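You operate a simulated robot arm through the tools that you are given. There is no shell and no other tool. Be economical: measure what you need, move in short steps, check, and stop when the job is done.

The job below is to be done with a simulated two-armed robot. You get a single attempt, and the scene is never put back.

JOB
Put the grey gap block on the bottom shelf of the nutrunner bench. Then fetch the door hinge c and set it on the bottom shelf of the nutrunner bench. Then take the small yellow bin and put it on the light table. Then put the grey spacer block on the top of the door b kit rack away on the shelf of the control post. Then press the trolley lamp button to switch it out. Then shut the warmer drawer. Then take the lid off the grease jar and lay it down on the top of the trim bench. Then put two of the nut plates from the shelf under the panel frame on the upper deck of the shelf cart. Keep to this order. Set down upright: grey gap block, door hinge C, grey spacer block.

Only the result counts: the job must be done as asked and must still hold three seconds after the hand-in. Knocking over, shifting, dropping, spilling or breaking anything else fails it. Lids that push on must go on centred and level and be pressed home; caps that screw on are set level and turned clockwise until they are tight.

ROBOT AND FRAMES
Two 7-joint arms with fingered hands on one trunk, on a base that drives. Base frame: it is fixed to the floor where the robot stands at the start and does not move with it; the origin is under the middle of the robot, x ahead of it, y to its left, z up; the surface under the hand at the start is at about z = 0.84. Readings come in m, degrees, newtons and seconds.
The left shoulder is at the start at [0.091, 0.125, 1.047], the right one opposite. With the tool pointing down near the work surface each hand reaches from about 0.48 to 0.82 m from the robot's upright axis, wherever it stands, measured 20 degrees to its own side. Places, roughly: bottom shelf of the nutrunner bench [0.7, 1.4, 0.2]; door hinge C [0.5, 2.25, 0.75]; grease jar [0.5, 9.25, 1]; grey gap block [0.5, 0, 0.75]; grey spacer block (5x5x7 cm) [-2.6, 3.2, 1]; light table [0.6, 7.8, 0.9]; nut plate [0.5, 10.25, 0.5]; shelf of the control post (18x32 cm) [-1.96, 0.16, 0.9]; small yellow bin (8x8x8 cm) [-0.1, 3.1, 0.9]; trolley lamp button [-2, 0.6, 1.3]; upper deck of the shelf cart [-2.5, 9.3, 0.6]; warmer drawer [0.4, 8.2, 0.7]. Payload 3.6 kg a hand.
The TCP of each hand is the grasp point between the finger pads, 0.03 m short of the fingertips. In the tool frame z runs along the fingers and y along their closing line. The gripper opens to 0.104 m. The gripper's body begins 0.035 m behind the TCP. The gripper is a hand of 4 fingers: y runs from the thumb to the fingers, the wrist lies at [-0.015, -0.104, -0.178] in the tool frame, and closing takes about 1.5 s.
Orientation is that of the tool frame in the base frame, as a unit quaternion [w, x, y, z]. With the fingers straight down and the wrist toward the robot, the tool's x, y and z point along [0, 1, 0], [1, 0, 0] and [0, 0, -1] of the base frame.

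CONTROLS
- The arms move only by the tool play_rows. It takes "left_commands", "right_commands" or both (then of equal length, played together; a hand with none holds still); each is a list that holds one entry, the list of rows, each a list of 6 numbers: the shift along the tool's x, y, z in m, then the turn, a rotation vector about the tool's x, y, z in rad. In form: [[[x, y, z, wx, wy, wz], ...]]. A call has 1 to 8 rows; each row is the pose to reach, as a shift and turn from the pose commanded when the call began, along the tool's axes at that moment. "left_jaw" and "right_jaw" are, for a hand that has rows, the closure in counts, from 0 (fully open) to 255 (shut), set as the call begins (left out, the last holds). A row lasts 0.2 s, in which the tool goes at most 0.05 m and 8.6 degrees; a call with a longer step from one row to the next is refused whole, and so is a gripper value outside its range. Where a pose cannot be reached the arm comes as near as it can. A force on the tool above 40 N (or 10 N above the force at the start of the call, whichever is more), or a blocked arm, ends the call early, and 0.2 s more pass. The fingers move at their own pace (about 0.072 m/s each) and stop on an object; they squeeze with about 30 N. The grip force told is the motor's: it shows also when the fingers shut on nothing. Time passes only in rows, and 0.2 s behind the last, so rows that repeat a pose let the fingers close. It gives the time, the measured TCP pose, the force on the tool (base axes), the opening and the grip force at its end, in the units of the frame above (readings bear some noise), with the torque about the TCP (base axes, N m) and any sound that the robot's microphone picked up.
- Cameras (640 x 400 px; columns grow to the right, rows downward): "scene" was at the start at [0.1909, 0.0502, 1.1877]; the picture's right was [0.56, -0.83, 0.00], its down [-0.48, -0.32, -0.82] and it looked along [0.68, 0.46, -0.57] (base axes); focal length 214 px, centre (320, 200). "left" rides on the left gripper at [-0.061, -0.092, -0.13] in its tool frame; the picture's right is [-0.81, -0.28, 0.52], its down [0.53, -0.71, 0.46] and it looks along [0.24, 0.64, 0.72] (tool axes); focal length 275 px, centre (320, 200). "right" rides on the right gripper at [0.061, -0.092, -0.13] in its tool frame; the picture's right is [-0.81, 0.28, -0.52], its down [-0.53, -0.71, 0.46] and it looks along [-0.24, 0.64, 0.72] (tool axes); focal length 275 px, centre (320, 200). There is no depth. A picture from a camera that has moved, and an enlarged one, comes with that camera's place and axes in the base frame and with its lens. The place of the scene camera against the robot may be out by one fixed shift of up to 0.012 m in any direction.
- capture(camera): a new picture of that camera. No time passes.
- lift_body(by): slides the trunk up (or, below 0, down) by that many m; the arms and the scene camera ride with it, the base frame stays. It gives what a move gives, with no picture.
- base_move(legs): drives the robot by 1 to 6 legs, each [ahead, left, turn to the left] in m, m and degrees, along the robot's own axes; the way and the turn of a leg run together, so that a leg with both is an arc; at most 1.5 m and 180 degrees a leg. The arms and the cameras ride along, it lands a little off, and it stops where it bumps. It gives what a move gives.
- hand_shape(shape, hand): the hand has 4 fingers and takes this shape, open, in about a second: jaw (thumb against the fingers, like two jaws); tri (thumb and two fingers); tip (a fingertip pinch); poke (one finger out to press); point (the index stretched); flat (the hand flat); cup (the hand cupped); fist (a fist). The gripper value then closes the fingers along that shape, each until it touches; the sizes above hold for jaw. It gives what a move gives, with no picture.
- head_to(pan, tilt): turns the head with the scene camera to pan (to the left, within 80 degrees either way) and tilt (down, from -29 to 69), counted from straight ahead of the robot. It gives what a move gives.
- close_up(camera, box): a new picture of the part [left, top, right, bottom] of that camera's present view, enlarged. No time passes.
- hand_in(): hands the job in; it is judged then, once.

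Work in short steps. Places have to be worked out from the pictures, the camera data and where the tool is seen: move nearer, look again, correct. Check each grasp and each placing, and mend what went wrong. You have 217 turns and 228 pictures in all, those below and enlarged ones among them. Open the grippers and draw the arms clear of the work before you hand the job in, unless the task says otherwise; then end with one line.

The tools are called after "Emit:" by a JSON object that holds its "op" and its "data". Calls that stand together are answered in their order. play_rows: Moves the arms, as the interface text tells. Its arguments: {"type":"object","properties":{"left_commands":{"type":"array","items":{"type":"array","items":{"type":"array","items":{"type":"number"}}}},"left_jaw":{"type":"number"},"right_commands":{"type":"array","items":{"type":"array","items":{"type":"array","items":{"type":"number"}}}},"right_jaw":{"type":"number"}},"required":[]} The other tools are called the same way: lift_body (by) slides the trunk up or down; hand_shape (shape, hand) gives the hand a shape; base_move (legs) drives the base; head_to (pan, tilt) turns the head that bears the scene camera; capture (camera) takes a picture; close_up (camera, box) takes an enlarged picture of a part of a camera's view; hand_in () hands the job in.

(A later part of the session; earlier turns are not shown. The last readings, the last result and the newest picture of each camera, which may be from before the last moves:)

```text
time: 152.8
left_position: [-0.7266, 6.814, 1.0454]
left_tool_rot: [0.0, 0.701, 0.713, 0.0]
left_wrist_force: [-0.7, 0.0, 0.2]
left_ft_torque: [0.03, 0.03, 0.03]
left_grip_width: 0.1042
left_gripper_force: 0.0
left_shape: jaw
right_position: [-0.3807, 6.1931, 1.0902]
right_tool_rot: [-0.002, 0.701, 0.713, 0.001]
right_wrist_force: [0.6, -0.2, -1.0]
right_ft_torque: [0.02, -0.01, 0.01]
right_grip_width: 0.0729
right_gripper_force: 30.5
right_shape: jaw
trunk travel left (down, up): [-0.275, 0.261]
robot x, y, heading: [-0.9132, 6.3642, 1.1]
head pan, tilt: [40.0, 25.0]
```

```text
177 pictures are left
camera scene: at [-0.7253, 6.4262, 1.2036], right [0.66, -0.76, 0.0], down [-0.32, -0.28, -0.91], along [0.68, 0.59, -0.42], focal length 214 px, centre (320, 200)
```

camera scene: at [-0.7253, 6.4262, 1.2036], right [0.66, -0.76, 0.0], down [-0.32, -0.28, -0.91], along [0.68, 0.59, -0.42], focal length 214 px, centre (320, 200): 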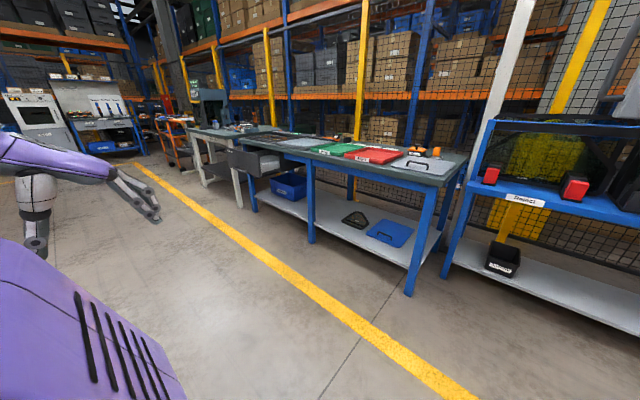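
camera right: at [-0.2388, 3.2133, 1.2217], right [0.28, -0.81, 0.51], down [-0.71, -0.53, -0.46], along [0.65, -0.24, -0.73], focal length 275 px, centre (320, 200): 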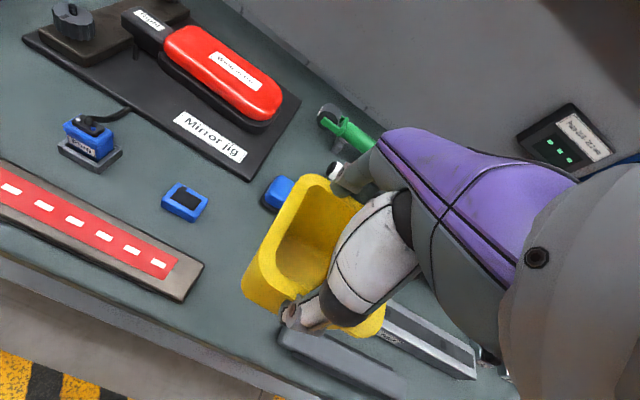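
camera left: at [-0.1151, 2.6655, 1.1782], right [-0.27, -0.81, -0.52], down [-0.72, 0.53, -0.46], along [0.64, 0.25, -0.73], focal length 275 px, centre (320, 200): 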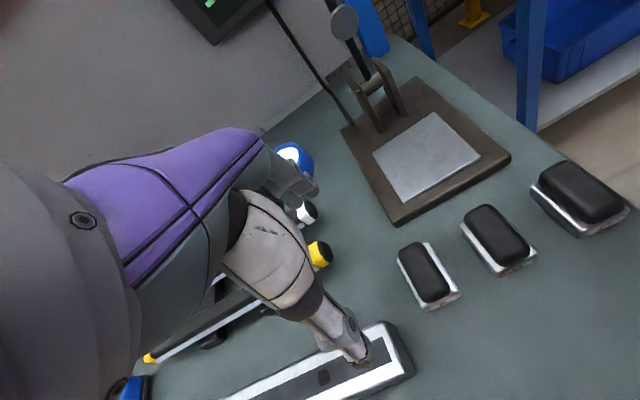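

The bench ahead carries trays and an open drawer (the warmer). I drive another 1.35 m left and look straight at it.

Emit:
{"op": "base_move", "data": {"legs": [[0.15, 1.35, -1.1]]}}

Emit:
{"op": "head_to", "data": {"pan": 0, "tilt": 30}}

Emit:
{"op": "capture", "data": {"camera": "scene"}}

```text
time: 164.5
left_position: [-0.599, 8.1253, 1.0459]
left_tool_rot: [0.0, 0.701, 0.713, 0.0]
left_wrist_force: [-0.8, 0.3, 0.2]
left_ft_torque: [0.01, 0.0, 0.02]
left_grip_width: 0.1038
left_gripper_force: 0.0
left_shape: jaw
right_position: [-0.2512, 7.5029, 1.0899]
right_tool_rot: [-0.001, 0.701, 0.714, 0.001]
right_wrist_force: [-0.2, 0.6, -0.7]
right_ft_torque: [-0.02, -0.01, -0.03]
right_grip_width: 0.0729
right_gripper_force: 29.7
right_shape: jaw
trunk travel left (down, up): [-0.275, 0.261]
robot x, y, heading: [-0.7865, 7.6731, 1.2]
head pan, tilt: [40.0, 25.0]
```

```text
time: 165.6
left_position: [-0.5988, 8.1233, 1.0468]
left_tool_rot: [0.0, 0.701, 0.713, 0.0]
left_wrist_force: [0.2, 0.0, 0.1]
left_ft_torque: [-0.02, 0.01, -0.01]
left_grip_width: 0.1039
left_gripper_force: 0.1
left_shape: jaw
right_position: [-0.2513, 7.5038, 1.0903]
right_tool_rot: [-0.001, 0.7, 0.714, 0.002]
right_wrist_force: [0.3, 0.3, -1.4]
right_ft_torque: [0.02, -0.01, 0.0]
right_grip_width: 0.073
right_gripper_force: 30.1
right_shape: jaw
trunk travel left (down, up): [-0.275, 0.261]
robot x, y, heading: [-0.7845, 7.6717, 0.8]
head pan, tilt: [0.0, 30.0]
```

```text
176 pictures are left
camera scene: at [-0.5759, 7.6778, 1.1955], right [0.02, -1.0, 0.0], down [-0.5, -0.01, -0.87], along [0.87, 0.02, -0.5], focal length 214 px, centre (320, 200)
```

scene: 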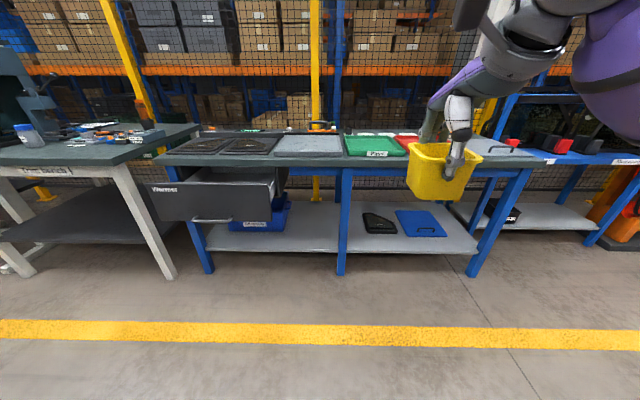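

The light-grey panel in the middle of the bench (left of the green tray) should be the light table. I move nearer and look.

Emit:
{"op": "base_move", "data": {"legs": [[0.42, 0, -0.8]]}}

Emit:
{"op": "capture", "data": {"camera": "scene"}}

Emit:
{"op": "capture", "data": {"camera": "right"}}

```text
time: 168.1
left_position: [-0.1791, 8.1283, 1.0458]
left_tool_rot: [0.0, 0.705, 0.709, -0.001]
left_wrist_force: [-0.4, 0.0, -0.2]
left_ft_torque: [-0.03, 0.02, 0.02]
left_grip_width: 0.1037
left_gripper_force: 0.0
left_shape: jaw
right_position: [0.164, 7.5019, 1.0894]
right_tool_rot: [-0.002, 0.704, 0.71, 0.001]
right_wrist_force: [-0.6, 0.7, -1.0]
right_ft_torque: [-0.01, -0.02, 0.02]
right_grip_width: 0.0729
right_gripper_force: 30.2
right_shape: jaw
trunk travel left (down, up): [-0.275, 0.261]
robot x, y, heading: [-0.3657, 7.6767, 0.2]
head pan, tilt: [0.0, 30.0]
```

```text
175 pictures are left
camera scene: at [-0.1599, 7.6803, 1.1955], right [0.01, -1.0, 0.0], down [-0.5, 0.0, -0.87], along [0.87, 0.01, -0.5], focal length 214 px, centre (320, 200)
```

scene: 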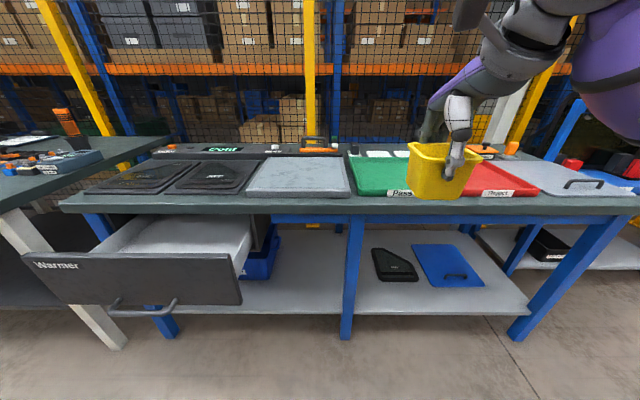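

```text
174 pictures are left
camera right: at [0.0722, 7.5628, 1.221], right [0.28, -0.81, 0.51], down [-0.71, -0.54, -0.46], along [0.65, -0.24, -0.73], focal length 275 px, centre (320, 200)
```

right: 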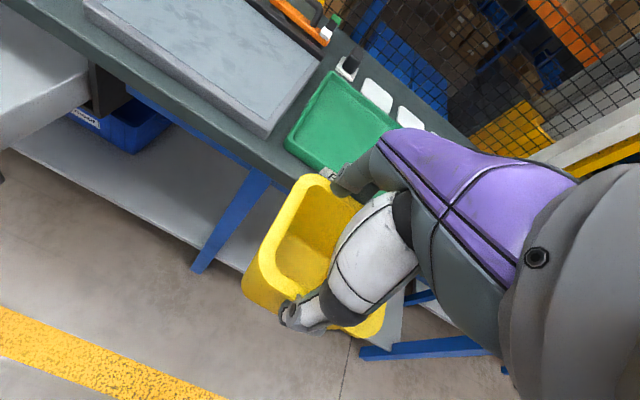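

The light table slab spans x ≈ 0.475–0.82, y ≈ 7.59–7.93, top near z ≈ 0.86. I drive in a bit and bring the bin over (0.57, 7.69).

Emit:
{"op": "base_move", "data": {"legs": [[0.2, 0.06, 0]]}}

Emit:
{"op": "play_rows", "data": {"right_commands": [[[0.02, 0.04, 0, 0, 0, 0], [0.04, 0.08, 0, 0, 0, 0], [0.06, 0.12, 0, 0, 0, 0], [0.08, 0.16, 0, 0, 0, 0], [0.1, 0.2, 0, 0, 0, 0], [0.12, 0.21, 0.03, 0, 0, 0], [0.12, 0.21, 0.07, 0, 0, 0], [0.12, 0.21, 0.1, 0, 0, 0]]]}}

Emit:
{"op": "capture", "data": {"camera": "scene"}}

Emit:
{"op": "capture", "data": {"camera": "right"}}

```text
time: 169.8
left_position: [0.0216, 8.1889, 1.0449]
left_tool_rot: [0.001, 0.704, 0.71, -0.001]
left_wrist_force: [1.0, -1.3, 0.7]
left_ft_torque: [0.02, 0.03, 0.0]
left_grip_width: 0.1038
left_gripper_force: 0.0
left_shape: jaw
right_position: [0.3638, 7.5642, 1.0893]
right_tool_rot: [-0.002, 0.704, 0.711, 0.001]
right_wrist_force: [-0.7, 0.4, -1.4]
right_ft_torque: [0.02, 0.02, -0.01]
right_grip_width: 0.0729
right_gripper_force: 29.9
right_shape: jaw
trunk travel left (down, up): [-0.275, 0.261]
robot x, y, heading: [-0.1709, 7.7411, 0.5]
head pan, tilt: [0.0, 30.0]
```

```text
time: 171.6
left_position: [0.0201, 8.1887, 1.047]
left_tool_rot: [0.0, 0.704, 0.711, -0.001]
left_wrist_force: [0.7, -0.7, -0.3]
left_ft_torque: [-0.02, 0.0, 0.01]
left_grip_width: 0.1037
left_gripper_force: 0.1
left_shape: jaw
right_position: [0.5713, 7.6875, 0.9932]
right_tool_rot: [-0.002, 0.703, 0.711, 0.002]
right_wrist_force: [1.0, -0.2, -0.1]
right_ft_torque: [0.03, 0.03, 0.01]
right_grip_width: 0.0729
right_gripper_force: 29.5
right_shape: jaw
trunk travel left (down, up): [-0.275, 0.261]
robot x, y, heading: [-0.1666, 7.7402, 0.6]
head pan, tilt: [0.0, 30.0]
```

```text
173 pictures are left
camera scene: at [0.0397, 7.7422, 1.1955], right [0.01, -1.0, 0.0], down [-0.5, 0.0, -0.87], along [0.87, 0.01, -0.5], focal length 214 px, centre (320, 200)
```

scene: 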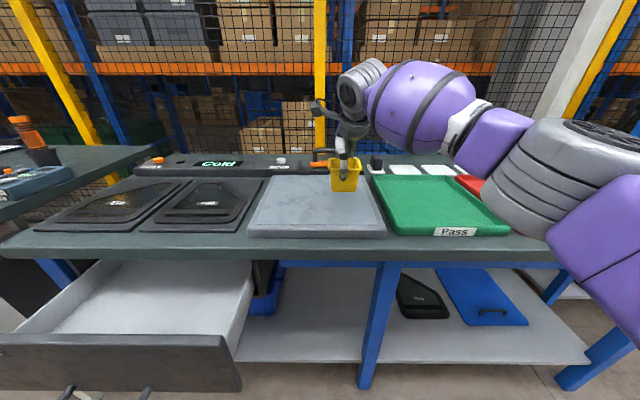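

```text
172 pictures are left
camera right: at [0.4803, 7.7475, 1.1234], right [0.28, -0.81, 0.51], down [-0.71, -0.54, -0.46], along [0.65, -0.23, -0.73], focal length 275 px, centre (320, 200)
```

right: 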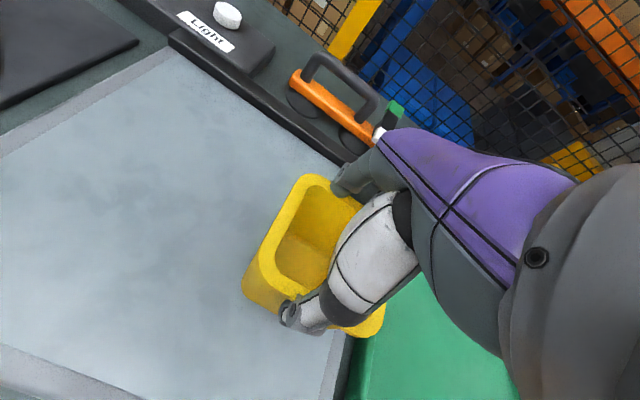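

The bin is above the slab with margin all round ("Light" label behind it). Lowering to near contact, then slowly.

Emit:
{"op": "play_rows", "data": {"right_commands": [[[0, 0, 0.03, 0, 0, 0], [0, 0, 0.06, 0, 0, 0], [0, 0, 0.066, 0, 0, 0], [0, 0, 0.07, 0, 0, 0]]]}}

Emit:
{"op": "play_rows", "data": {"right_commands": [[[0, 0, 0.003, 0, 0, 0], [0, 0, 0.006, 0, 0, 0], [0, 0, 0.009, 0, 0, 0], [0, 0, 0.012, 0, 0, 0]]]}}

```text
time: 172.4
left_position: [0.0201, 8.1896, 1.0461]
left_tool_rot: [0.0, 0.705, 0.71, -0.001]
left_wrist_force: [0.7, -0.6, 0.0]
left_ft_torque: [0.01, 0.03, -0.02]
left_grip_width: 0.1036
left_gripper_force: 0.0
left_shape: jaw
right_position: [0.5749, 7.6876, 0.9404]
right_tool_rot: [0.005, 0.703, 0.711, 0.014]
right_wrist_force: [-3.2, -0.8, 18.8]
right_ft_torque: [0.0, 0.6, 0.04]
right_grip_width: 0.0722
right_gripper_force: 30.3
right_shape: jaw
trunk travel left (down, up): [-0.275, 0.261]
robot x, y, heading: [-0.1702, 7.7389, 0.3]
head pan, tilt: [0.0, 30.0]
stopped in row 4 (right hand): the force on the tool passed its limit at 44 N (the readings are from after the stop); the commanded pose is now the measured one
```

```text
time: 173.1
left_position: [0.0207, 8.1881, 1.046]
left_tool_rot: [0.0, 0.705, 0.709, -0.001]
left_wrist_force: [-0.2, 0.1, 0.5]
left_ft_torque: [0.02, 0.0, 0.03]
left_grip_width: 0.1037
left_gripper_force: 0.1
left_shape: jaw
right_position: [0.5757, 7.6902, 0.9396]
right_tool_rot: [0.008, 0.703, 0.711, 0.019]
right_wrist_force: [-4.3, 0.1, 16.8]
right_ft_torque: [-0.02, 0.76, 0.05]
right_grip_width: 0.0722
right_gripper_force: 30.1
right_shape: jaw
trunk travel left (down, up): [-0.275, 0.261]
robot x, y, heading: [-0.1651, 7.7423, 0.2]
head pan, tilt: [0.0, 30.0]
stopped in row 3 (right hand): the force on the tool passed its limit at 41 N (the readings are from after the stop); the commanded pose is now the measured one
```

Contact at TCP z ≈ 0.941. I ease up 2 mm and release.

Emit:
{"op": "play_rows", "data": {"right_commands": [[[0, 0, -0.002, 0, 0, 0], [0, 0, -0.002, 0, 0, 0]]]}}

Emit:
{"op": "play_rows", "data": {"right_commands": [[[0, 0, 0, 0, 0, 0], [0, 0, 0, 0, 0, 0], [0, 0, 0, 0, 0, 0], [0, 0, 0, 0, 0, 0]]], "right_jaw": 0}}

Emit:
{"op": "play_rows", "data": {"right_commands": [[[0, 0, -0.03, 0, 0, 0], [0, 0, -0.07, 0, 0, 0], [0, 0, -0.11, 0, 0, 0], [0, 0, -0.15, 0, 0, 0]]]}}

Emit:
{"op": "capture", "data": {"camera": "right"}}

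```text
time: 173.7
left_position: [0.0191, 8.1881, 1.0462]
left_tool_rot: [0.0, 0.704, 0.71, 0.0]
left_wrist_force: [-0.5, -0.6, 0.0]
left_ft_torque: [0.02, 0.0, -0.05]
left_grip_width: 0.1038
left_gripper_force: 0.1
left_shape: jaw
right_position: [0.5757, 7.6891, 0.9393]
right_tool_rot: [0.007, 0.703, 0.711, 0.017]
right_wrist_force: [1.8, -0.2, 16.7]
right_ft_torque: [0.03, 0.52, 0.06]
right_grip_width: 0.0721
right_gripper_force: 30.2
right_shape: jaw
trunk travel left (down, up): [-0.275, 0.261]
robot x, y, heading: [-0.17, 7.7375, 0.5]
head pan, tilt: [0.0, 30.0]
```

```text
time: 174.7
left_position: [0.021, 8.1891, 1.046]
left_tool_rot: [0.001, 0.705, 0.709, 0.0]
left_wrist_force: [0.0, -0.7, 0.3]
left_ft_torque: [-0.02, -0.02, 0.0]
left_grip_width: 0.1036
left_gripper_force: 0.0
left_shape: jaw
right_position: [0.5776, 7.6893, 0.9372]
right_tool_rot: [0.006, 0.703, 0.711, 0.017]
right_wrist_force: [0.5, 0.3, -0.2]
right_ft_torque: [-0.02, 0.03, 0.01]
right_grip_width: 0.1037
right_gripper_force: 0.1
right_shape: jaw
trunk travel left (down, up): [-0.275, 0.261]
robot x, y, heading: [-0.1674, 7.7412, 0.4]
head pan, tilt: [0.0, 30.0]
```

```text
time: 175.7
left_position: [0.0198, 8.1894, 1.0469]
left_tool_rot: [0.001, 0.704, 0.71, -0.001]
left_wrist_force: [0.7, 0.2, 0.2]
left_ft_torque: [0.03, 0.01, 0.0]
left_grip_width: 0.1039
left_gripper_force: 0.1
left_shape: jaw
right_position: [0.5692, 7.6881, 1.088]
right_tool_rot: [0.006, 0.703, 0.711, 0.016]
right_wrist_force: [-1.0, -0.1, 0.5]
right_ft_torque: [0.04, 0.01, 0.02]
right_grip_width: 0.1036
right_gripper_force: 0.0
right_shape: jaw
trunk travel left (down, up): [-0.275, 0.261]
robot x, y, heading: [-0.171, 7.7401, 0.3]
head pan, tilt: [0.0, 30.0]
```

```text
171 pictures are left
camera right: at [0.4738, 7.7462, 1.2167], right [0.27, -0.81, 0.51], down [-0.69, -0.53, -0.48], along [0.67, -0.23, -0.71], focal length 275 px, centre (320, 200)
```

right: 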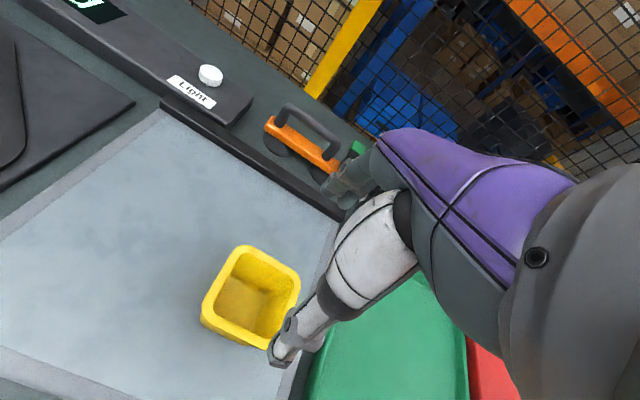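

The bin is on the light table. I straighten and retract the right hand, then go back down the aisle toward the door B kit rack at (-2.6, 3.2).

Emit:
{"op": "play_rows", "data": {"right_commands": [[[-0.02, -0.04, 0, 0.031, -0.014, 0], [-0.05, -0.09, 0, 0.031, -0.014, 0], [-0.08, -0.13, 0, 0.031, -0.014, 0], [-0.1, -0.17, 0, 0.031, -0.014, 0], [-0.12, -0.21, 0, 0.031, -0.014, 0]]]}}

Emit:
{"op": "base_move", "data": {"legs": [[-0.75, 0, 0], [0, -1.45, 0], [0, -1.45, 0]]}}

Emit:
{"op": "base_move", "data": {"legs": [[0, 0, 150]]}}

Emit:
{"op": "head_to", "data": {"pan": 20, "tilt": 15}}

Emit:
{"op": "capture", "data": {"camera": "scene"}}

```text
refused: row 2 steps farther than a row can; nothing moved
```

```text
time: 205.0
left_position: [-0.8059, 5.2484, 1.0487]
left_tool_rot: [0.002, 0.722, 0.691, -0.001]
left_wrist_force: [-0.2, -0.4, -0.5]
left_ft_torque: [0.03, -0.02, 0.02]
left_grip_width: 0.1036
left_gripper_force: 0.1
left_shape: jaw
right_position: [-0.2826, 4.7179, 1.087]
right_tool_rot: [0.006, 0.722, 0.692, 0.015]
right_wrist_force: [0.2, 0.2, -0.2]
right_ft_torque: [0.01, 0.03, 0.02]
right_grip_width: 0.1037
right_gripper_force: 0.1
right_shape: jaw
trunk travel left (down, up): [-0.275, 0.261]
robot x, y, heading: [-1.0169, 4.8089, -2.7]
head pan, tilt: [0.0, 30.0]
```

```text
time: 211.6
left_position: [-1.4147, 4.525, 1.0458]
left_tool_rot: [0.001, -0.49, 0.872, 0.001]
left_wrist_force: [0.4, 0.3, 0.8]
left_ft_torque: [0.02, 0.03, -0.03]
left_grip_width: 0.1039
left_gripper_force: 0.1
left_shape: jaw
right_position: [-1.6183, 5.2404, 1.0872]
right_tool_rot: [-0.014, -0.492, 0.871, 0.011]
right_wrist_force: [0.2, -0.3, -0.9]
right_ft_torque: [0.03, -0.01, 0.02]
right_grip_width: 0.1038
right_gripper_force: 0.0
right_shape: jaw
trunk travel left (down, up): [-0.275, 0.261]
robot x, y, heading: [-1.0184, 4.8099, 149.0]
head pan, tilt: [0.0, 30.0]
```

```text
time: 212.4
left_position: [-1.4148, 4.5254, 1.0471]
left_tool_rot: [0.001, -0.49, 0.871, 0.001]
left_wrist_force: [0.5, 0.0, 0.8]
left_ft_torque: [-0.04, 0.01, 0.05]
left_grip_width: 0.1038
left_gripper_force: 0.1
left_shape: jaw
right_position: [-1.6192, 5.2408, 1.088]
right_tool_rot: [-0.013, -0.491, 0.871, 0.01]
right_wrist_force: [-0.2, 0.0, 0.3]
right_ft_torque: [0.0, 0.01, 0.02]
right_grip_width: 0.1037
right_gripper_force: 0.0
right_shape: jaw
trunk travel left (down, up): [-0.275, 0.261]
robot x, y, heading: [-1.021, 4.8091, 148.9]
head pan, tilt: [20.0, 15.0]
```

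```text
170 pictures are left
camera scene: at [-1.2209, 4.8927, 1.2197], right [0.2, 0.98, 0.0], down [0.25, -0.05, -0.97], along [-0.95, 0.19, -0.26], focal length 214 px, centre (320, 200)
```

scene: 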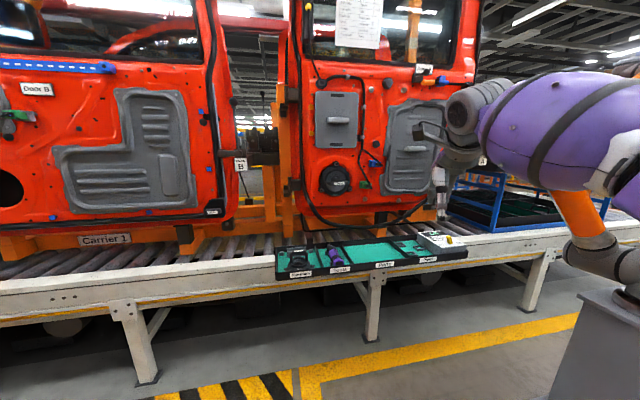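

The retract call was refused, but nothing was touched. I retract and straighten the right hand now in smaller steps, and look further left for the kit rack.

Emit:
{"op": "play_rows", "data": {"right_commands": [[[-0.02, -0.035, 0, 0.015, -0.007, 0], [-0.04, -0.07, 0, 0.031, -0.014, 0], [-0.06, -0.105, 0, 0.031, -0.014, 0], [-0.08, -0.14, 0, 0.031, -0.014, 0], [-0.1, -0.175, 0, 0.031, -0.014, 0], [-0.12, -0.2, 0, 0.031, -0.014, 0]]]}}

Emit:
{"op": "head_to", "data": {"pan": 60, "tilt": 15}}

Emit:
{"op": "capture", "data": {"camera": "scene"}}

```text
time: 213.8
left_position: [-1.4147, 4.5265, 1.0476]
left_tool_rot: [0.0, -0.491, 0.871, 0.0]
left_wrist_force: [-0.7, -0.2, 0.5]
left_ft_torque: [-0.01, -0.01, -0.01]
left_grip_width: 0.1038
left_gripper_force: 0.0
left_shape: jaw
right_position: [-1.3832, 5.2403, 1.0803]
right_tool_rot: [0.0, -0.491, 0.871, 0.001]
right_wrist_force: [0.0, -0.5, 0.7]
right_ft_torque: [0.01, -0.03, -0.02]
right_grip_width: 0.1036
right_gripper_force: 0.0
right_shape: jaw
trunk travel left (down, up): [-0.275, 0.261]
robot x, y, heading: [-1.0166, 4.8119, 148.8]
head pan, tilt: [20.0, 15.0]
```

```text
time: 214.9
left_position: [-1.4149, 4.5252, 1.0464]
left_tool_rot: [0.001, -0.491, 0.871, 0.001]
left_wrist_force: [1.5, -0.5, -0.5]
left_ft_torque: [-0.01, -0.02, 0.01]
left_grip_width: 0.104
left_gripper_force: 0.0
left_shape: jaw
right_position: [-1.3853, 5.24, 1.0805]
right_tool_rot: [0.0, -0.492, 0.871, 0.0]
right_wrist_force: [0.0, 0.4, -0.1]
right_ft_torque: [-0.02, 0.0, 0.03]
right_grip_width: 0.1037
right_gripper_force: 0.0
right_shape: jaw
trunk travel left (down, up): [-0.275, 0.261]
robot x, y, heading: [-1.0156, 4.8064, 148.9]
head pan, tilt: [60.0, 15.0]
```

```text
169 pictures are left
camera scene: at [-1.2112, 4.8296, 1.2198], right [-0.48, 0.88, 0.0], down [0.23, 0.12, -0.97], along [-0.85, -0.46, -0.26], focal length 214 px, centre (320, 200)
```

scene: 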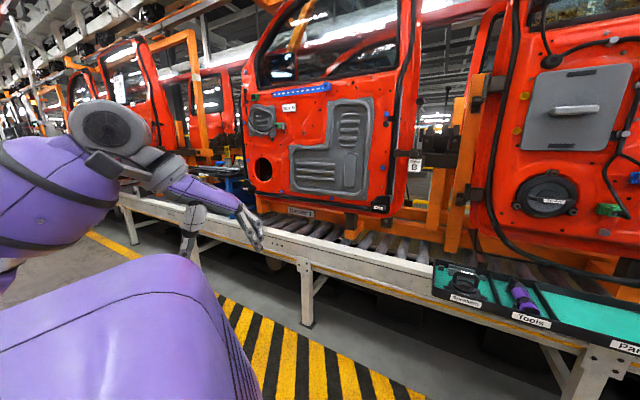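

I turn to face -x and slide along to y ≈ 3.3.

Emit:
{"op": "base_move", "data": {"legs": [[0, 0, 31], [0, 1.5, 0]]}}

Emit:
{"op": "head_to", "data": {"pan": 0, "tilt": 20}}

Emit:
{"op": "capture", "data": {"camera": "scene"}}

```text
time: 229.4
left_position: [-1.2838, 2.9123, 1.0471]
left_tool_rot: [0.0, -0.687, 0.726, 0.0]
left_wrist_force: [0.4, 0.0, -0.2]
left_ft_torque: [0.0, -0.02, 0.01]
left_grip_width: 0.1037
left_gripper_force: 0.0
left_shape: jaw
right_position: [-1.5927, 3.5561, 1.0805]
right_tool_rot: [0.0, -0.688, 0.726, 0.0]
right_wrist_force: [-0.4, 0.2, -0.5]
right_ft_torque: [0.03, 0.0, 0.01]
right_grip_width: 0.1034
right_gripper_force: 0.1
right_shape: jaw
trunk travel left (down, up): [-0.275, 0.261]
robot x, y, heading: [-1.0679, 3.3475, 176.6]
head pan, tilt: [60.0, 15.0]
```

```text
time: 230.7
left_position: [-1.2837, 2.9111, 1.0465]
left_tool_rot: [0.001, -0.687, 0.726, 0.001]
left_wrist_force: [0.4, 0.0, -1.4]
left_ft_torque: [0.01, 0.01, -0.03]
left_grip_width: 0.1038
left_gripper_force: 0.0
left_shape: jaw
right_position: [-1.5938, 3.555, 1.0803]
right_tool_rot: [0.001, -0.688, 0.726, 0.0]
right_wrist_force: [1.3, 0.4, 0.9]
right_ft_torque: [-0.03, -0.03, 0.02]
right_grip_width: 0.1038
right_gripper_force: 0.0
right_shape: jaw
trunk travel left (down, up): [-0.275, 0.261]
robot x, y, heading: [-1.0643, 3.3506, 176.9]
head pan, tilt: [0.0, 20.0]
```

```text
168 pictures are left
camera scene: at [-1.2895, 3.3617, 1.2116], right [0.05, 1.0, 0.0], down [0.34, -0.02, -0.94], along [-0.94, 0.05, -0.34], focal length 214 px, centre (320, 200)
```

scene: 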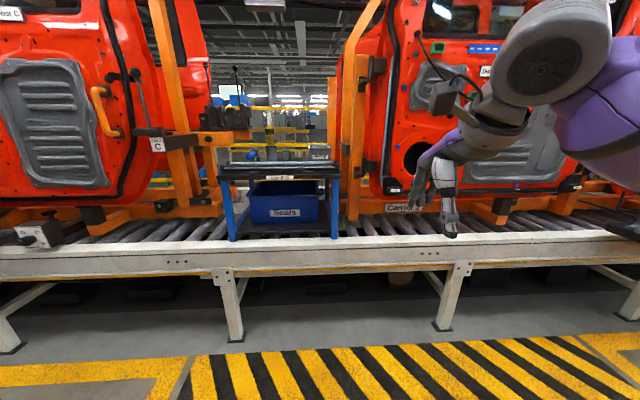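

The rack is the small blue stand on the conveyor between the doors, with the spacer on its top. I zoom in.

Emit:
{"op": "close_up", "data": {"camera": "scene", "box": [200, 130, 360, 230]}}

```text
4.00 times, centred on (280, 180) of scene
camera zoom: at [-1.2895, 3.3617, 1.2116], right [0.05, 1.0, 0.0], down [0.34, -0.02, -0.94], along [-0.94, 0.05, -0.34], focal length 858 px, centre (480, 280)
```

zoom: 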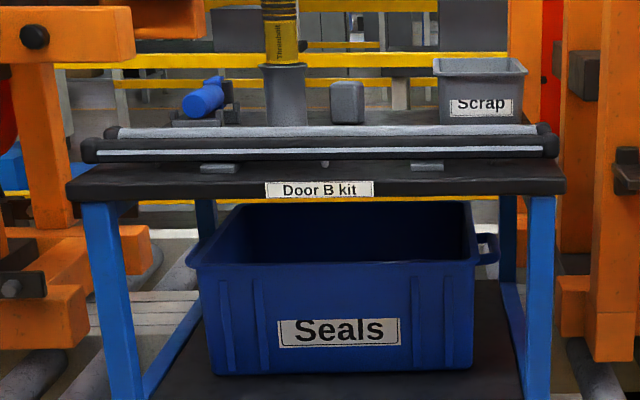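

The spacer stands behind the seal rail, between a threadlock cup and the scrap tub, near (-2.6, 3.21). I shift toward -y, square up, and approach.

Emit:
{"op": "base_move", "data": {"legs": [[0, 0.31, 3.2], [0.5, 0, 0]]}}

Emit:
{"op": "lift_body", "data": {"by": 0.2}}

Emit:
{"op": "head_to", "data": {"pan": -5, "tilt": 30}}

Emit:
{"op": "capture", "data": {"camera": "scene"}}

Emit:
{"op": "capture", "data": {"camera": "right"}}

```text
time: 236.5
left_position: [-1.7618, 2.593, 1.0466]
left_tool_rot: [0.0, 0.708, -0.706, -0.001]
left_wrist_force: [-0.1, -1.3, 0.0]
left_ft_torque: [0.0, -0.02, 0.02]
left_grip_width: 0.1039
left_gripper_force: 0.0
left_shape: jaw
right_position: [-2.1077, 3.2181, 1.0814]
right_tool_rot: [0.0, 0.708, -0.706, 0.0]
right_wrist_force: [-0.1, 0.8, -0.3]
right_ft_torque: [-0.01, -0.01, 0.02]
right_grip_width: 0.1039
right_gripper_force: 0.1
right_shape: jaw
trunk travel left (down, up): [-0.275, 0.261]
robot x, y, heading: [-1.5683, 3.0425, -179.7]
head pan, tilt: [0.0, 20.0]
```

```text
time: 238.7
left_position: [-1.7626, 2.593, 1.2454]
left_tool_rot: [-0.002, 0.708, -0.706, -0.001]
left_wrist_force: [0.4, -0.3, 0.6]
left_ft_torque: [0.03, -0.01, 0.05]
left_grip_width: 0.1037
left_gripper_force: 0.0
left_shape: jaw
right_position: [-2.108, 3.2192, 1.2797]
right_tool_rot: [-0.001, 0.708, -0.706, 0.001]
right_wrist_force: [0.2, 0.2, -0.5]
right_ft_torque: [0.04, -0.01, -0.01]
right_grip_width: 0.1037
right_gripper_force: 0.1
right_shape: jaw
trunk travel left (down, up): [-0.475, 0.061]
robot x, y, heading: [-1.565, 3.0389, -180.2]
head pan, tilt: [0.0, 20.0]
```

```text
time: 239.4
left_position: [-1.762, 2.593, 1.2467]
left_tool_rot: [-0.001, 0.708, -0.706, -0.001]
left_wrist_force: [0.2, -0.2, -0.4]
left_ft_torque: [-0.02, 0.02, -0.02]
left_grip_width: 0.1042
left_gripper_force: 0.0
left_shape: jaw
right_position: [-2.1075, 3.2175, 1.2803]
right_tool_rot: [0.0, 0.709, -0.705, 0.0]
right_wrist_force: [-0.8, -0.2, 0.7]
right_ft_torque: [0.0, -0.01, 0.05]
right_grip_width: 0.1038
right_gripper_force: 0.1
right_shape: jaw
trunk travel left (down, up): [-0.475, 0.061]
robot x, y, heading: [-1.5742, 3.0424, -179.9]
head pan, tilt: [-5.0, 30.0]
```

```text
166 pictures are left
camera scene: at [-1.727, 3.0501, 1.4045], right [0.08, 1.0, 0.0], down [0.5, -0.04, -0.87], along [-0.86, 0.07, -0.5], focal length 214 px, centre (320, 200)
```

scene: 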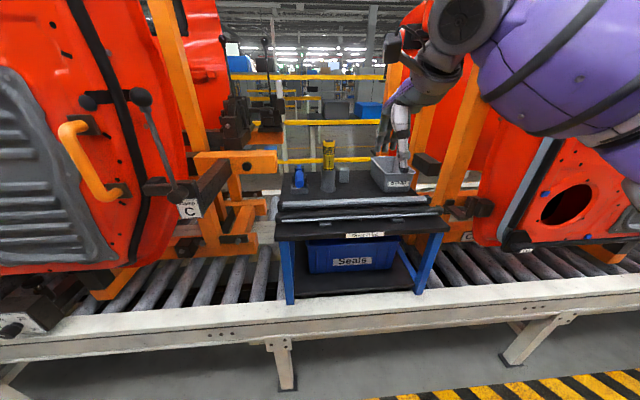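

```text
165 pictures are left
camera right: at [-2.0143, 3.1576, 1.4113], right [-0.28, 0.81, 0.52], down [0.71, 0.54, -0.46], along [-0.65, 0.24, -0.72], focal length 275 px, centre (320, 200)
```

right: 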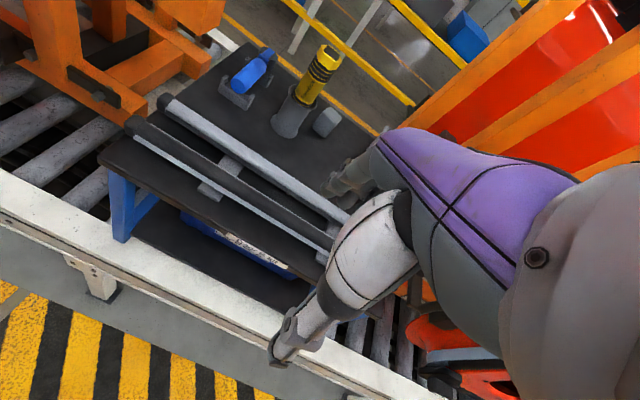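

The block is near (-2.54, 3.22, 1.05). Zooming in on both views to find its exact pose.

Emit:
{"op": "close_up", "data": {"camera": "right", "box": [240, 60, 400, 160]}}

Emit:
{"op": "close_up", "data": {"camera": "scene", "box": [270, 130, 430, 230]}}

```text
4.00 times, centred on (320, 110) of right
camera zoom: at [-2.0143, 3.1576, 1.4113], right [-0.28, 0.81, 0.52], down [0.71, 0.54, -0.46], along [-0.65, 0.24, -0.72], focal length 1101 px, centre (320, 560)
```

zoom: 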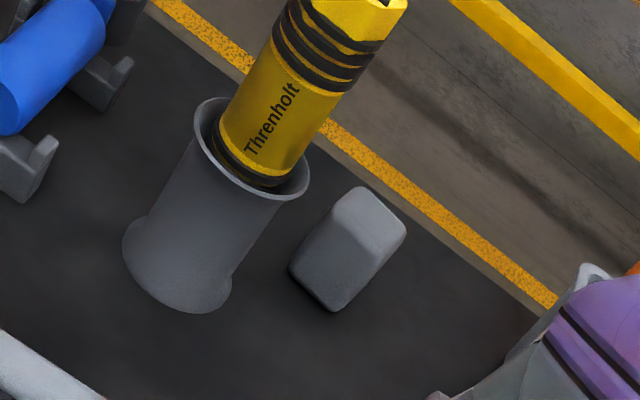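

```text
4.00 times, centred on (350, 180) of scene
camera zoom: at [-1.727, 3.0501, 1.4045], right [0.08, 1.0, 0.0], down [0.5, -0.04, -0.87], along [-0.86, 0.07, -0.5], focal length 858 px, centre (200, 280)
```

zoom: 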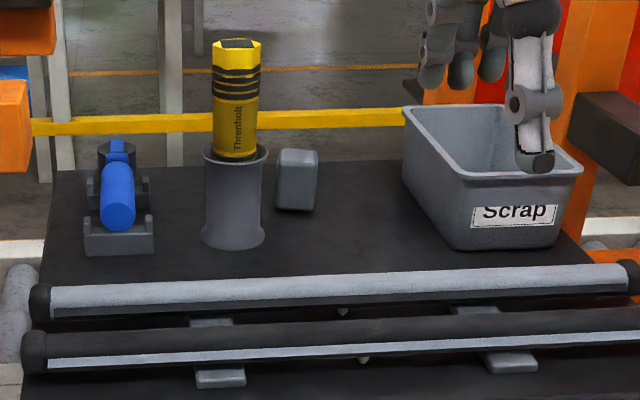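

The block's near face is turned about 12°, and the cup with the bottle stands near and to the left. I move closer for a better look, staying high.

Emit:
{"op": "base_move", "data": {"legs": [[0.25, 0, 0]]}}

Emit:
{"op": "play_rows", "data": {"right_commands": [[[-0.01, 0.04, -0.01, 0, 0, 0], [-0.02, 0.08, -0.02, 0, 0, 0], [-0.02, 0.1, -0.03, 0, 0, 0]]]}}

Emit:
{"op": "capture", "data": {"camera": "right"}}

Emit:
{"op": "capture", "data": {"camera": "scene"}}

```text
time: 241.2
left_position: [-2.0102, 2.5922, 1.2446]
left_tool_rot: [0.0, 0.708, -0.706, -0.001]
left_wrist_force: [-0.1, 0.7, -0.4]
left_ft_torque: [0.01, -0.02, 0.01]
left_grip_width: 0.1039
left_gripper_force: 0.1
left_shape: jaw
right_position: [-2.3572, 3.2173, 1.2811]
right_tool_rot: [0.0, 0.709, -0.705, 0.0]
right_wrist_force: [-1.0, 0.5, -0.6]
right_ft_torque: [0.04, -0.03, 0.02]
right_grip_width: 0.1037
right_gripper_force: 0.0
right_shape: jaw
trunk travel left (down, up): [-0.475, 0.061]
robot x, y, heading: [-1.8181, 3.0393, -179.8]
head pan, tilt: [-5.0, 30.0]
```

```text
time: 242.0
left_position: [-2.0092, 2.5924, 1.2457]
left_tool_rot: [0.0, 0.708, -0.706, -0.001]
left_wrist_force: [-0.1, -0.4, -0.5]
left_ft_torque: [0.0, -0.01, -0.02]
left_grip_width: 0.1038
left_gripper_force: 0.1
left_shape: jaw
right_position: [-2.4578, 3.2368, 1.3116]
right_tool_rot: [0.0, 0.709, -0.706, -0.001]
right_wrist_force: [0.2, 0.9, 0.4]
right_ft_torque: [0.0, 0.0, -0.05]
right_grip_width: 0.1036
right_gripper_force: 0.1
right_shape: jaw
trunk travel left (down, up): [-0.475, 0.061]
robot x, y, heading: [-1.8184, 3.0383, -179.8]
head pan, tilt: [-5.0, 30.0]
```

```text
162 pictures are left
camera right: at [-2.3642, 3.176, 1.4417], right [-0.28, 0.81, 0.52], down [0.71, 0.54, -0.46], along [-0.65, 0.24, -0.72], focal length 275 px, centre (320, 200)
```

right: 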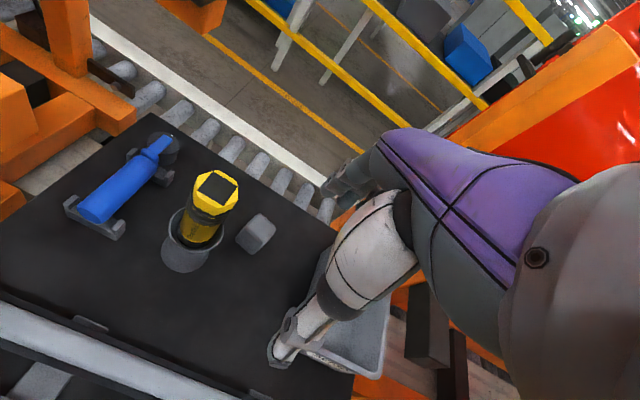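

```text
161 pictures are left
camera scene: at [-1.9756, 3.0489, 1.4044], right [0.08, 1.0, 0.0], down [0.5, -0.04, -0.87], along [-0.86, 0.07, -0.5], focal length 214 px, centre (320, 200)
```

scene: 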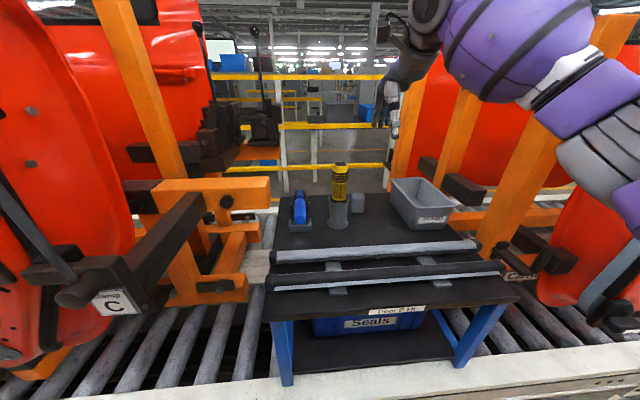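

Emit:
{"op": "close_up", "data": {"camera": "right", "box": [150, 150, 310, 290]}}

```text
2.86 times, centred on (230, 220) of right
camera zoom: at [-2.3642, 3.176, 1.4417], right [-0.28, 0.81, 0.52], down [0.71, 0.54, -0.46], along [-0.65, 0.24, -0.72], focal length 786 px, centre (577, 143)
```

zoom: 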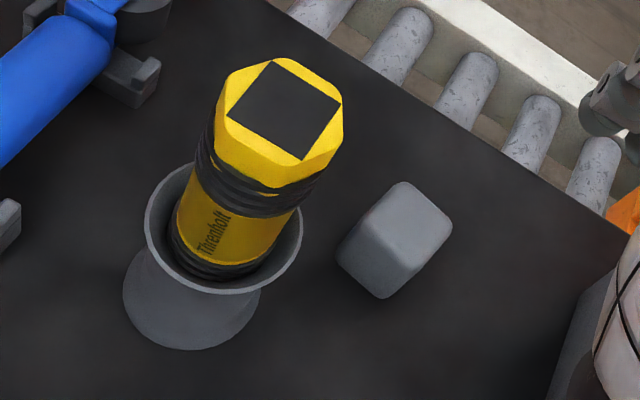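

Refined: the block is centred near (-2.59, 3.229), bottom at z ≈ 0.985, turned ~15°; the bottle is at (-2.525, 3.152), top at 1.19. I move above the block and descend partway.

Emit:
{"op": "play_rows", "data": {"right_commands": [[[0.0, 0.04, 0, 0, 0, 0], [0.003, 0.08, 0, 0, 0, 0], [0.005, 0.12, 0, 0, 0, 0], [0.005, 0.132, 0.02, 0, 0, 0], [0.005, 0.132, 0.06, 0, 0, 0], [0.005, 0.132, 0.1, 0, 0, 0], [0.005, 0.132, 0.14, 0, 0, 0], [0.005, 0.132, 0.16, 0, 0, 0]]], "right_jaw": 0}}

Emit:
{"op": "capture", "data": {"camera": "right"}}

Emit:
{"op": "capture", "data": {"camera": "scene"}}

```text
time: 243.8
left_position: [-2.0114, 2.5906, 1.2462]
left_tool_rot: [-0.001, 0.709, -0.706, 0.0]
left_wrist_force: [-0.9, -0.1, -0.8]
left_ft_torque: [0.0, -0.02, -0.01]
left_grip_width: 0.1039
left_gripper_force: 0.1
left_shape: jaw
right_position: [-2.5691, 3.2268, 1.15]
right_tool_rot: [0.001, 0.708, -0.706, -0.001]
right_wrist_force: [0.5, -0.3, -0.1]
right_ft_torque: [-0.01, -0.04, 0.0]
right_grip_width: 0.1041
right_gripper_force: 0.1
right_shape: jaw
right hand out of reach, approached as far as the arm can: row 2, 3, 4, 5, 6, 7, 8
trunk travel left (down, up): [-0.475, 0.061]
robot x, y, heading: [-1.8199, 3.0399, -179.7]
head pan, tilt: [-5.0, 30.0]
```

```text
159 pictures are left
camera right: at [-2.4755, 3.1662, 1.2803], right [-0.28, 0.81, 0.52], down [0.71, 0.54, -0.46], along [-0.65, 0.24, -0.72], focal length 275 px, centre (320, 200)
```

right: 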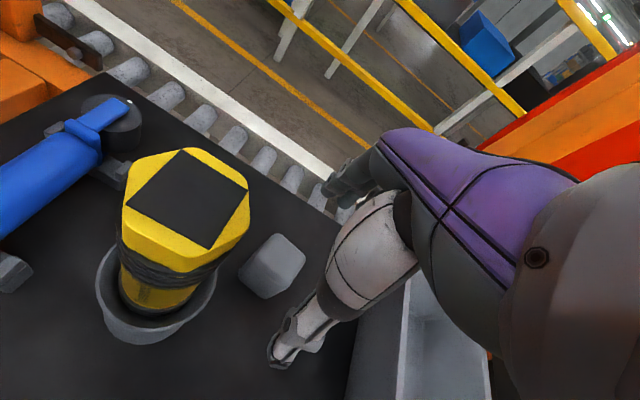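

```text
158 pictures are left
camera scene: at [-1.9767, 3.0486, 1.4042], right [0.08, 1.0, 0.0], down [0.5, -0.04, -0.87], along [-0.86, 0.07, -0.5], focal length 214 px, centre (320, 200)
```

scene: 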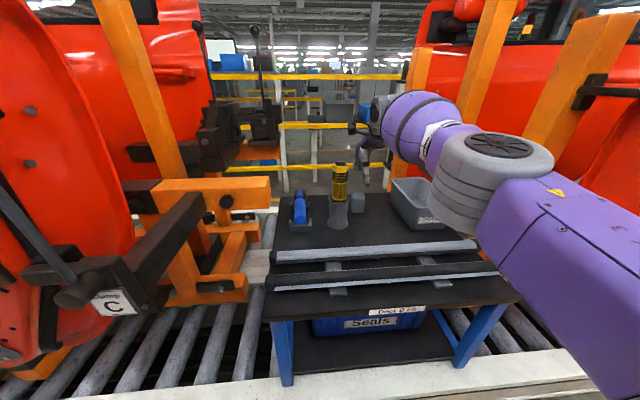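

Slightly out of reach; I raise 5 cm for safety, move the base 6 cm forward, and re-measure.

Emit:
{"op": "play_rows", "data": {"right_commands": [[[0, 0, -0.04, 0, 0, 0], [0, 0, -0.08, 0, 0, 0], [0, 0, -0.08, 0, 0, 0]]]}}

Emit:
{"op": "base_move", "data": {"legs": [[0.06, 0, 0]]}}

```text
time: 244.6
left_position: [-2.0088, 2.5923, 1.2462]
left_tool_rot: [0.0, 0.709, -0.705, 0.0]
left_wrist_force: [0.7, 0.0, 0.0]
left_ft_torque: [0.0, 0.01, -0.01]
left_grip_width: 0.1037
left_gripper_force: 0.1
left_shape: jaw
right_position: [-2.5558, 3.2292, 1.2104]
right_tool_rot: [0.001, 0.709, -0.705, 0.0]
right_wrist_force: [0.1, 1.0, 0.0]
right_ft_torque: [0.03, 0.01, 0.0]
right_grip_width: 0.104
right_gripper_force: 0.1
right_shape: jaw
right hand out of reach, approached as far as the arm can: row 1, 2, 3
trunk travel left (down, up): [-0.475, 0.061]
robot x, y, heading: [-1.817, 3.0432, -179.9]
head pan, tilt: [-5.0, 30.0]
```

```text
time: 245.6
left_position: [-2.0701, 2.5916, 1.245]
left_tool_rot: [-0.001, 0.708, -0.706, 0.0]
left_wrist_force: [0.4, 0.1, 0.3]
left_ft_torque: [0.03, 0.0, -0.01]
left_grip_width: 0.1038
left_gripper_force: 0.0
left_shape: jaw
right_position: [-2.6171, 3.2288, 1.2102]
right_tool_rot: [0.0, 0.709, -0.705, 0.0]
right_wrist_force: [-0.6, 0.5, -0.1]
right_ft_torque: [0.01, 0.01, 0.0]
right_grip_width: 0.104
right_gripper_force: 0.1
right_shape: jaw
trunk travel left (down, up): [-0.475, 0.061]
robot x, y, heading: [-1.8787, 3.0385, -180.0]
head pan, tilt: [-5.0, 30.0]
```

Now in reach. I correct toward (-2.59, 3.234) while staying above the block.

Emit:
{"op": "play_rows", "data": {"right_commands": [[[-0.005, -0.027, 0, 0, 0, 0], [-0.005, -0.027, 0.04, 0, 0, 0], [-0.005, -0.027, 0.08, 0, 0, 0], [-0.005, -0.027, 0.08, 0, 0, 0]]]}}

Emit:
{"op": "capture", "data": {"camera": "right"}}

```text
time: 246.6
left_position: [-2.0696, 2.5912, 1.2457]
left_tool_rot: [-0.001, 0.708, -0.706, -0.001]
left_wrist_force: [0.4, -0.2, 1.3]
left_ft_torque: [-0.01, 0.01, 0.0]
left_grip_width: 0.1036
left_gripper_force: 0.0
left_shape: jaw
right_position: [-2.5915, 3.2324, 1.1309]
right_tool_rot: [0.001, 0.709, -0.705, -0.002]
right_wrist_force: [-0.9, 0.0, 0.9]
right_ft_torque: [-0.02, 0.02, -0.03]
right_grip_width: 0.1043
right_gripper_force: 0.1
right_shape: jaw
trunk travel left (down, up): [-0.475, 0.061]
robot x, y, heading: [-1.8782, 3.0401, -179.7]
head pan, tilt: [-5.0, 30.0]
```

```text
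157 pictures are left
camera right: at [-2.4959, 3.1723, 1.2616], right [-0.28, 0.81, 0.52], down [0.71, 0.54, -0.46], along [-0.65, 0.24, -0.72], focal length 275 px, centre (320, 200)
```

right: 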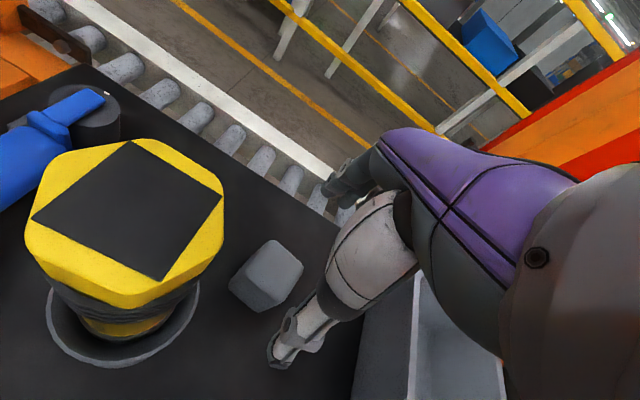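

The block lines up between the jaws (offset a few mm, as intended, away from the bottle). I lower to z ≈ 1.03.

Emit:
{"op": "play_rows", "data": {"right_commands": [[[0, 0.003, 0.03, 0, 0, 0], [0, 0.003, 0.06, 0, 0, 0], [0, 0.003, 0.085, 0, 0, 0], [0, 0.003, 0.1, 0, 0, 0], [0, 0.003, 0.1, 0, 0, 0]]]}}

Emit:
{"op": "capture", "data": {"camera": "right"}}

Emit:
{"op": "close_up", "data": {"camera": "scene", "box": [270, 120, 430, 240]}}

```text
time: 247.8
left_position: [-2.0703, 2.5915, 1.2468]
left_tool_rot: [-0.001, 0.708, -0.706, -0.001]
left_wrist_force: [0.2, -0.3, -0.1]
left_ft_torque: [0.0, 0.0, -0.02]
left_grip_width: 0.1038
left_gripper_force: 0.0
left_shape: jaw
right_position: [-2.5924, 3.2348, 1.0311]
right_tool_rot: [0.001, 0.709, -0.705, -0.001]
right_wrist_force: [-0.3, -0.3, -0.4]
right_ft_torque: [-0.03, 0.02, 0.03]
right_grip_width: 0.1039
right_gripper_force: 0.1
right_shape: jaw
trunk travel left (down, up): [-0.475, 0.061]
robot x, y, heading: [-1.8773, 3.0449, -179.9]
head pan, tilt: [-5.0, 30.0]
```

```text
156 pictures are left
camera right: at [-2.4989, 3.1737, 1.1609], right [-0.28, 0.81, 0.52], down [0.71, 0.54, -0.46], along [-0.65, 0.24, -0.72], focal length 275 px, centre (320, 200)
```

right: 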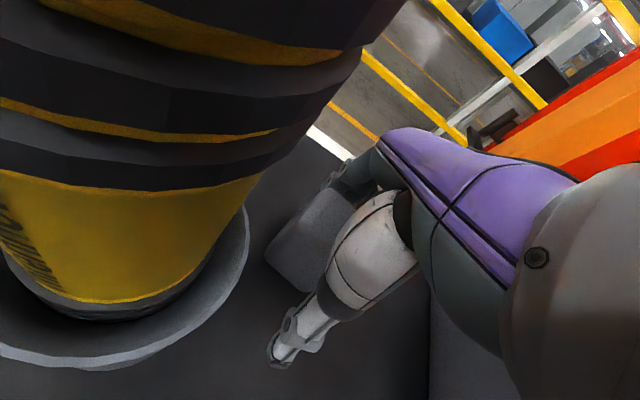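

```text
3.33 times, centred on (350, 180) of scene
camera zoom: at [-2.0356, 3.0491, 1.4045], right [0.08, 1.0, 0.0], down [0.5, -0.04, -0.87], along [-0.86, 0.07, -0.5], focal length 715 px, centre (220, 267)
```

zoom: 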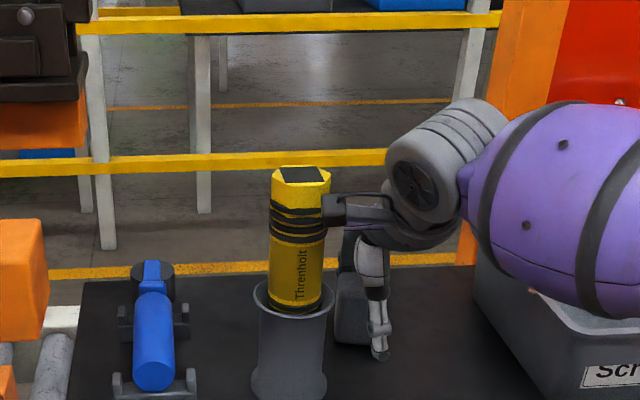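

No contact; the block is between the jaws. Closing.

Emit:
{"op": "play_rows", "data": {"right_commands": [[[0, 0, 0, 0, 0, 0], [0, 0, 0, 0, 0, 0], [0, 0, 0, 0, 0, 0], [0, 0, 0, 0, 0, 0], [0, 0, 0, 0, 0, 0], [0, 0, 0, 0, 0, 0], [0, 0, 0, 0, 0, 0]]], "right_jaw": 255}}

Emit:
{"op": "capture", "data": {"camera": "right"}}

```text
time: 249.4
left_position: [-2.0705, 2.593, 1.2457]
left_tool_rot: [-0.001, 0.708, -0.706, 0.0]
left_wrist_force: [-0.6, 0.1, 0.9]
left_ft_torque: [0.0, -0.03, 0.03]
left_grip_width: 0.104
left_gripper_force: 0.0
left_shape: jaw
right_position: [-2.5924, 3.2335, 1.0298]
right_tool_rot: [0.0, 0.709, -0.705, -0.001]
right_wrist_force: [-0.4, -0.8, 0.1]
right_ft_torque: [-0.02, 0.02, -0.03]
right_grip_width: 0.0399
right_gripper_force: 30.1
right_shape: jaw
trunk travel left (down, up): [-0.475, 0.061]
robot x, y, heading: [-1.8747, 3.0359, -179.5]
head pan, tilt: [-5.0, 30.0]
```

```text
154 pictures are left
camera right: at [-2.499, 3.1736, 1.161], right [-0.28, 0.81, 0.52], down [0.71, 0.54, -0.46], along [-0.65, 0.24, -0.72], focal length 275 px, centre (320, 200)
```

right: 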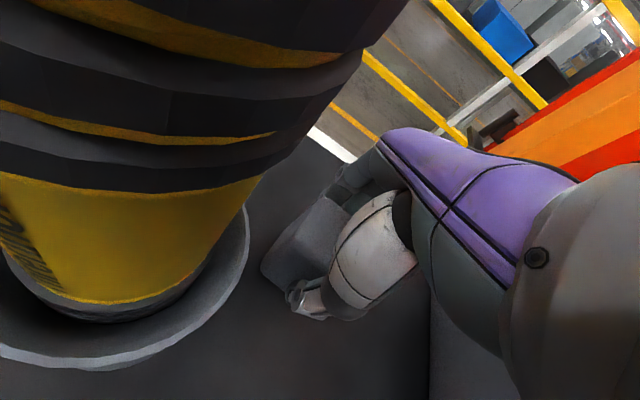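

Gripped (0.040 m). Lifting straight up.

Emit:
{"op": "play_rows", "data": {"right_commands": [[[0, 0, -0.03, 0, 0, 0], [0, 0, -0.07, 0, 0, 0], [0, 0, -0.11, 0, 0, 0], [0, 0, -0.15, 0, 0, 0], [0, 0, -0.18, 0, 0, 0]]]}}

Emit:
{"op": "capture", "data": {"camera": "right"}}

Emit:
{"op": "capture", "data": {"camera": "scene"}}

```text
time: 250.6
left_position: [-2.0693, 2.5911, 1.2462]
left_tool_rot: [-0.001, 0.708, -0.706, -0.001]
left_wrist_force: [0.3, -0.2, -0.8]
left_ft_torque: [0.01, -0.04, -0.02]
left_grip_width: 0.1036
left_gripper_force: 0.0
left_shape: jaw
right_position: [-2.5921, 3.234, 1.2112]
right_tool_rot: [0.001, 0.709, -0.706, -0.001]
right_wrist_force: [-0.6, -0.6, -0.9]
right_ft_torque: [-0.01, -0.02, -0.02]
right_grip_width: 0.0394
right_gripper_force: 30.3
right_shape: jaw
trunk travel left (down, up): [-0.475, 0.061]
robot x, y, heading: [-1.8806, 3.0439, -179.7]
head pan, tilt: [-5.0, 30.0]
```

```text
153 pictures are left
camera right: at [-2.4985, 3.1723, 1.3422], right [-0.28, 0.81, 0.52], down [0.71, 0.54, -0.46], along [-0.65, 0.24, -0.72], focal length 275 px, centre (320, 200)
```

right: 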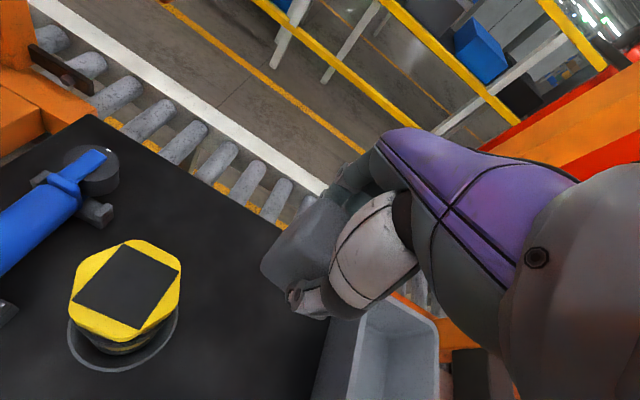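

```text
152 pictures are left
camera scene: at [-2.0355, 3.0489, 1.4044], right [0.08, 1.0, 0.0], down [0.5, -0.04, -0.87], along [-0.86, 0.07, -0.5], focal length 214 px, centre (320, 200)
```

scene: 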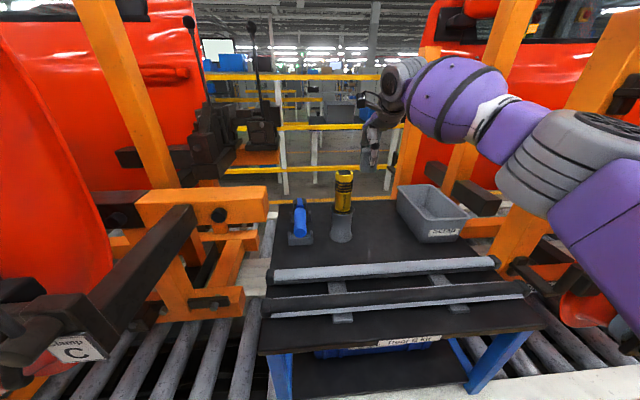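

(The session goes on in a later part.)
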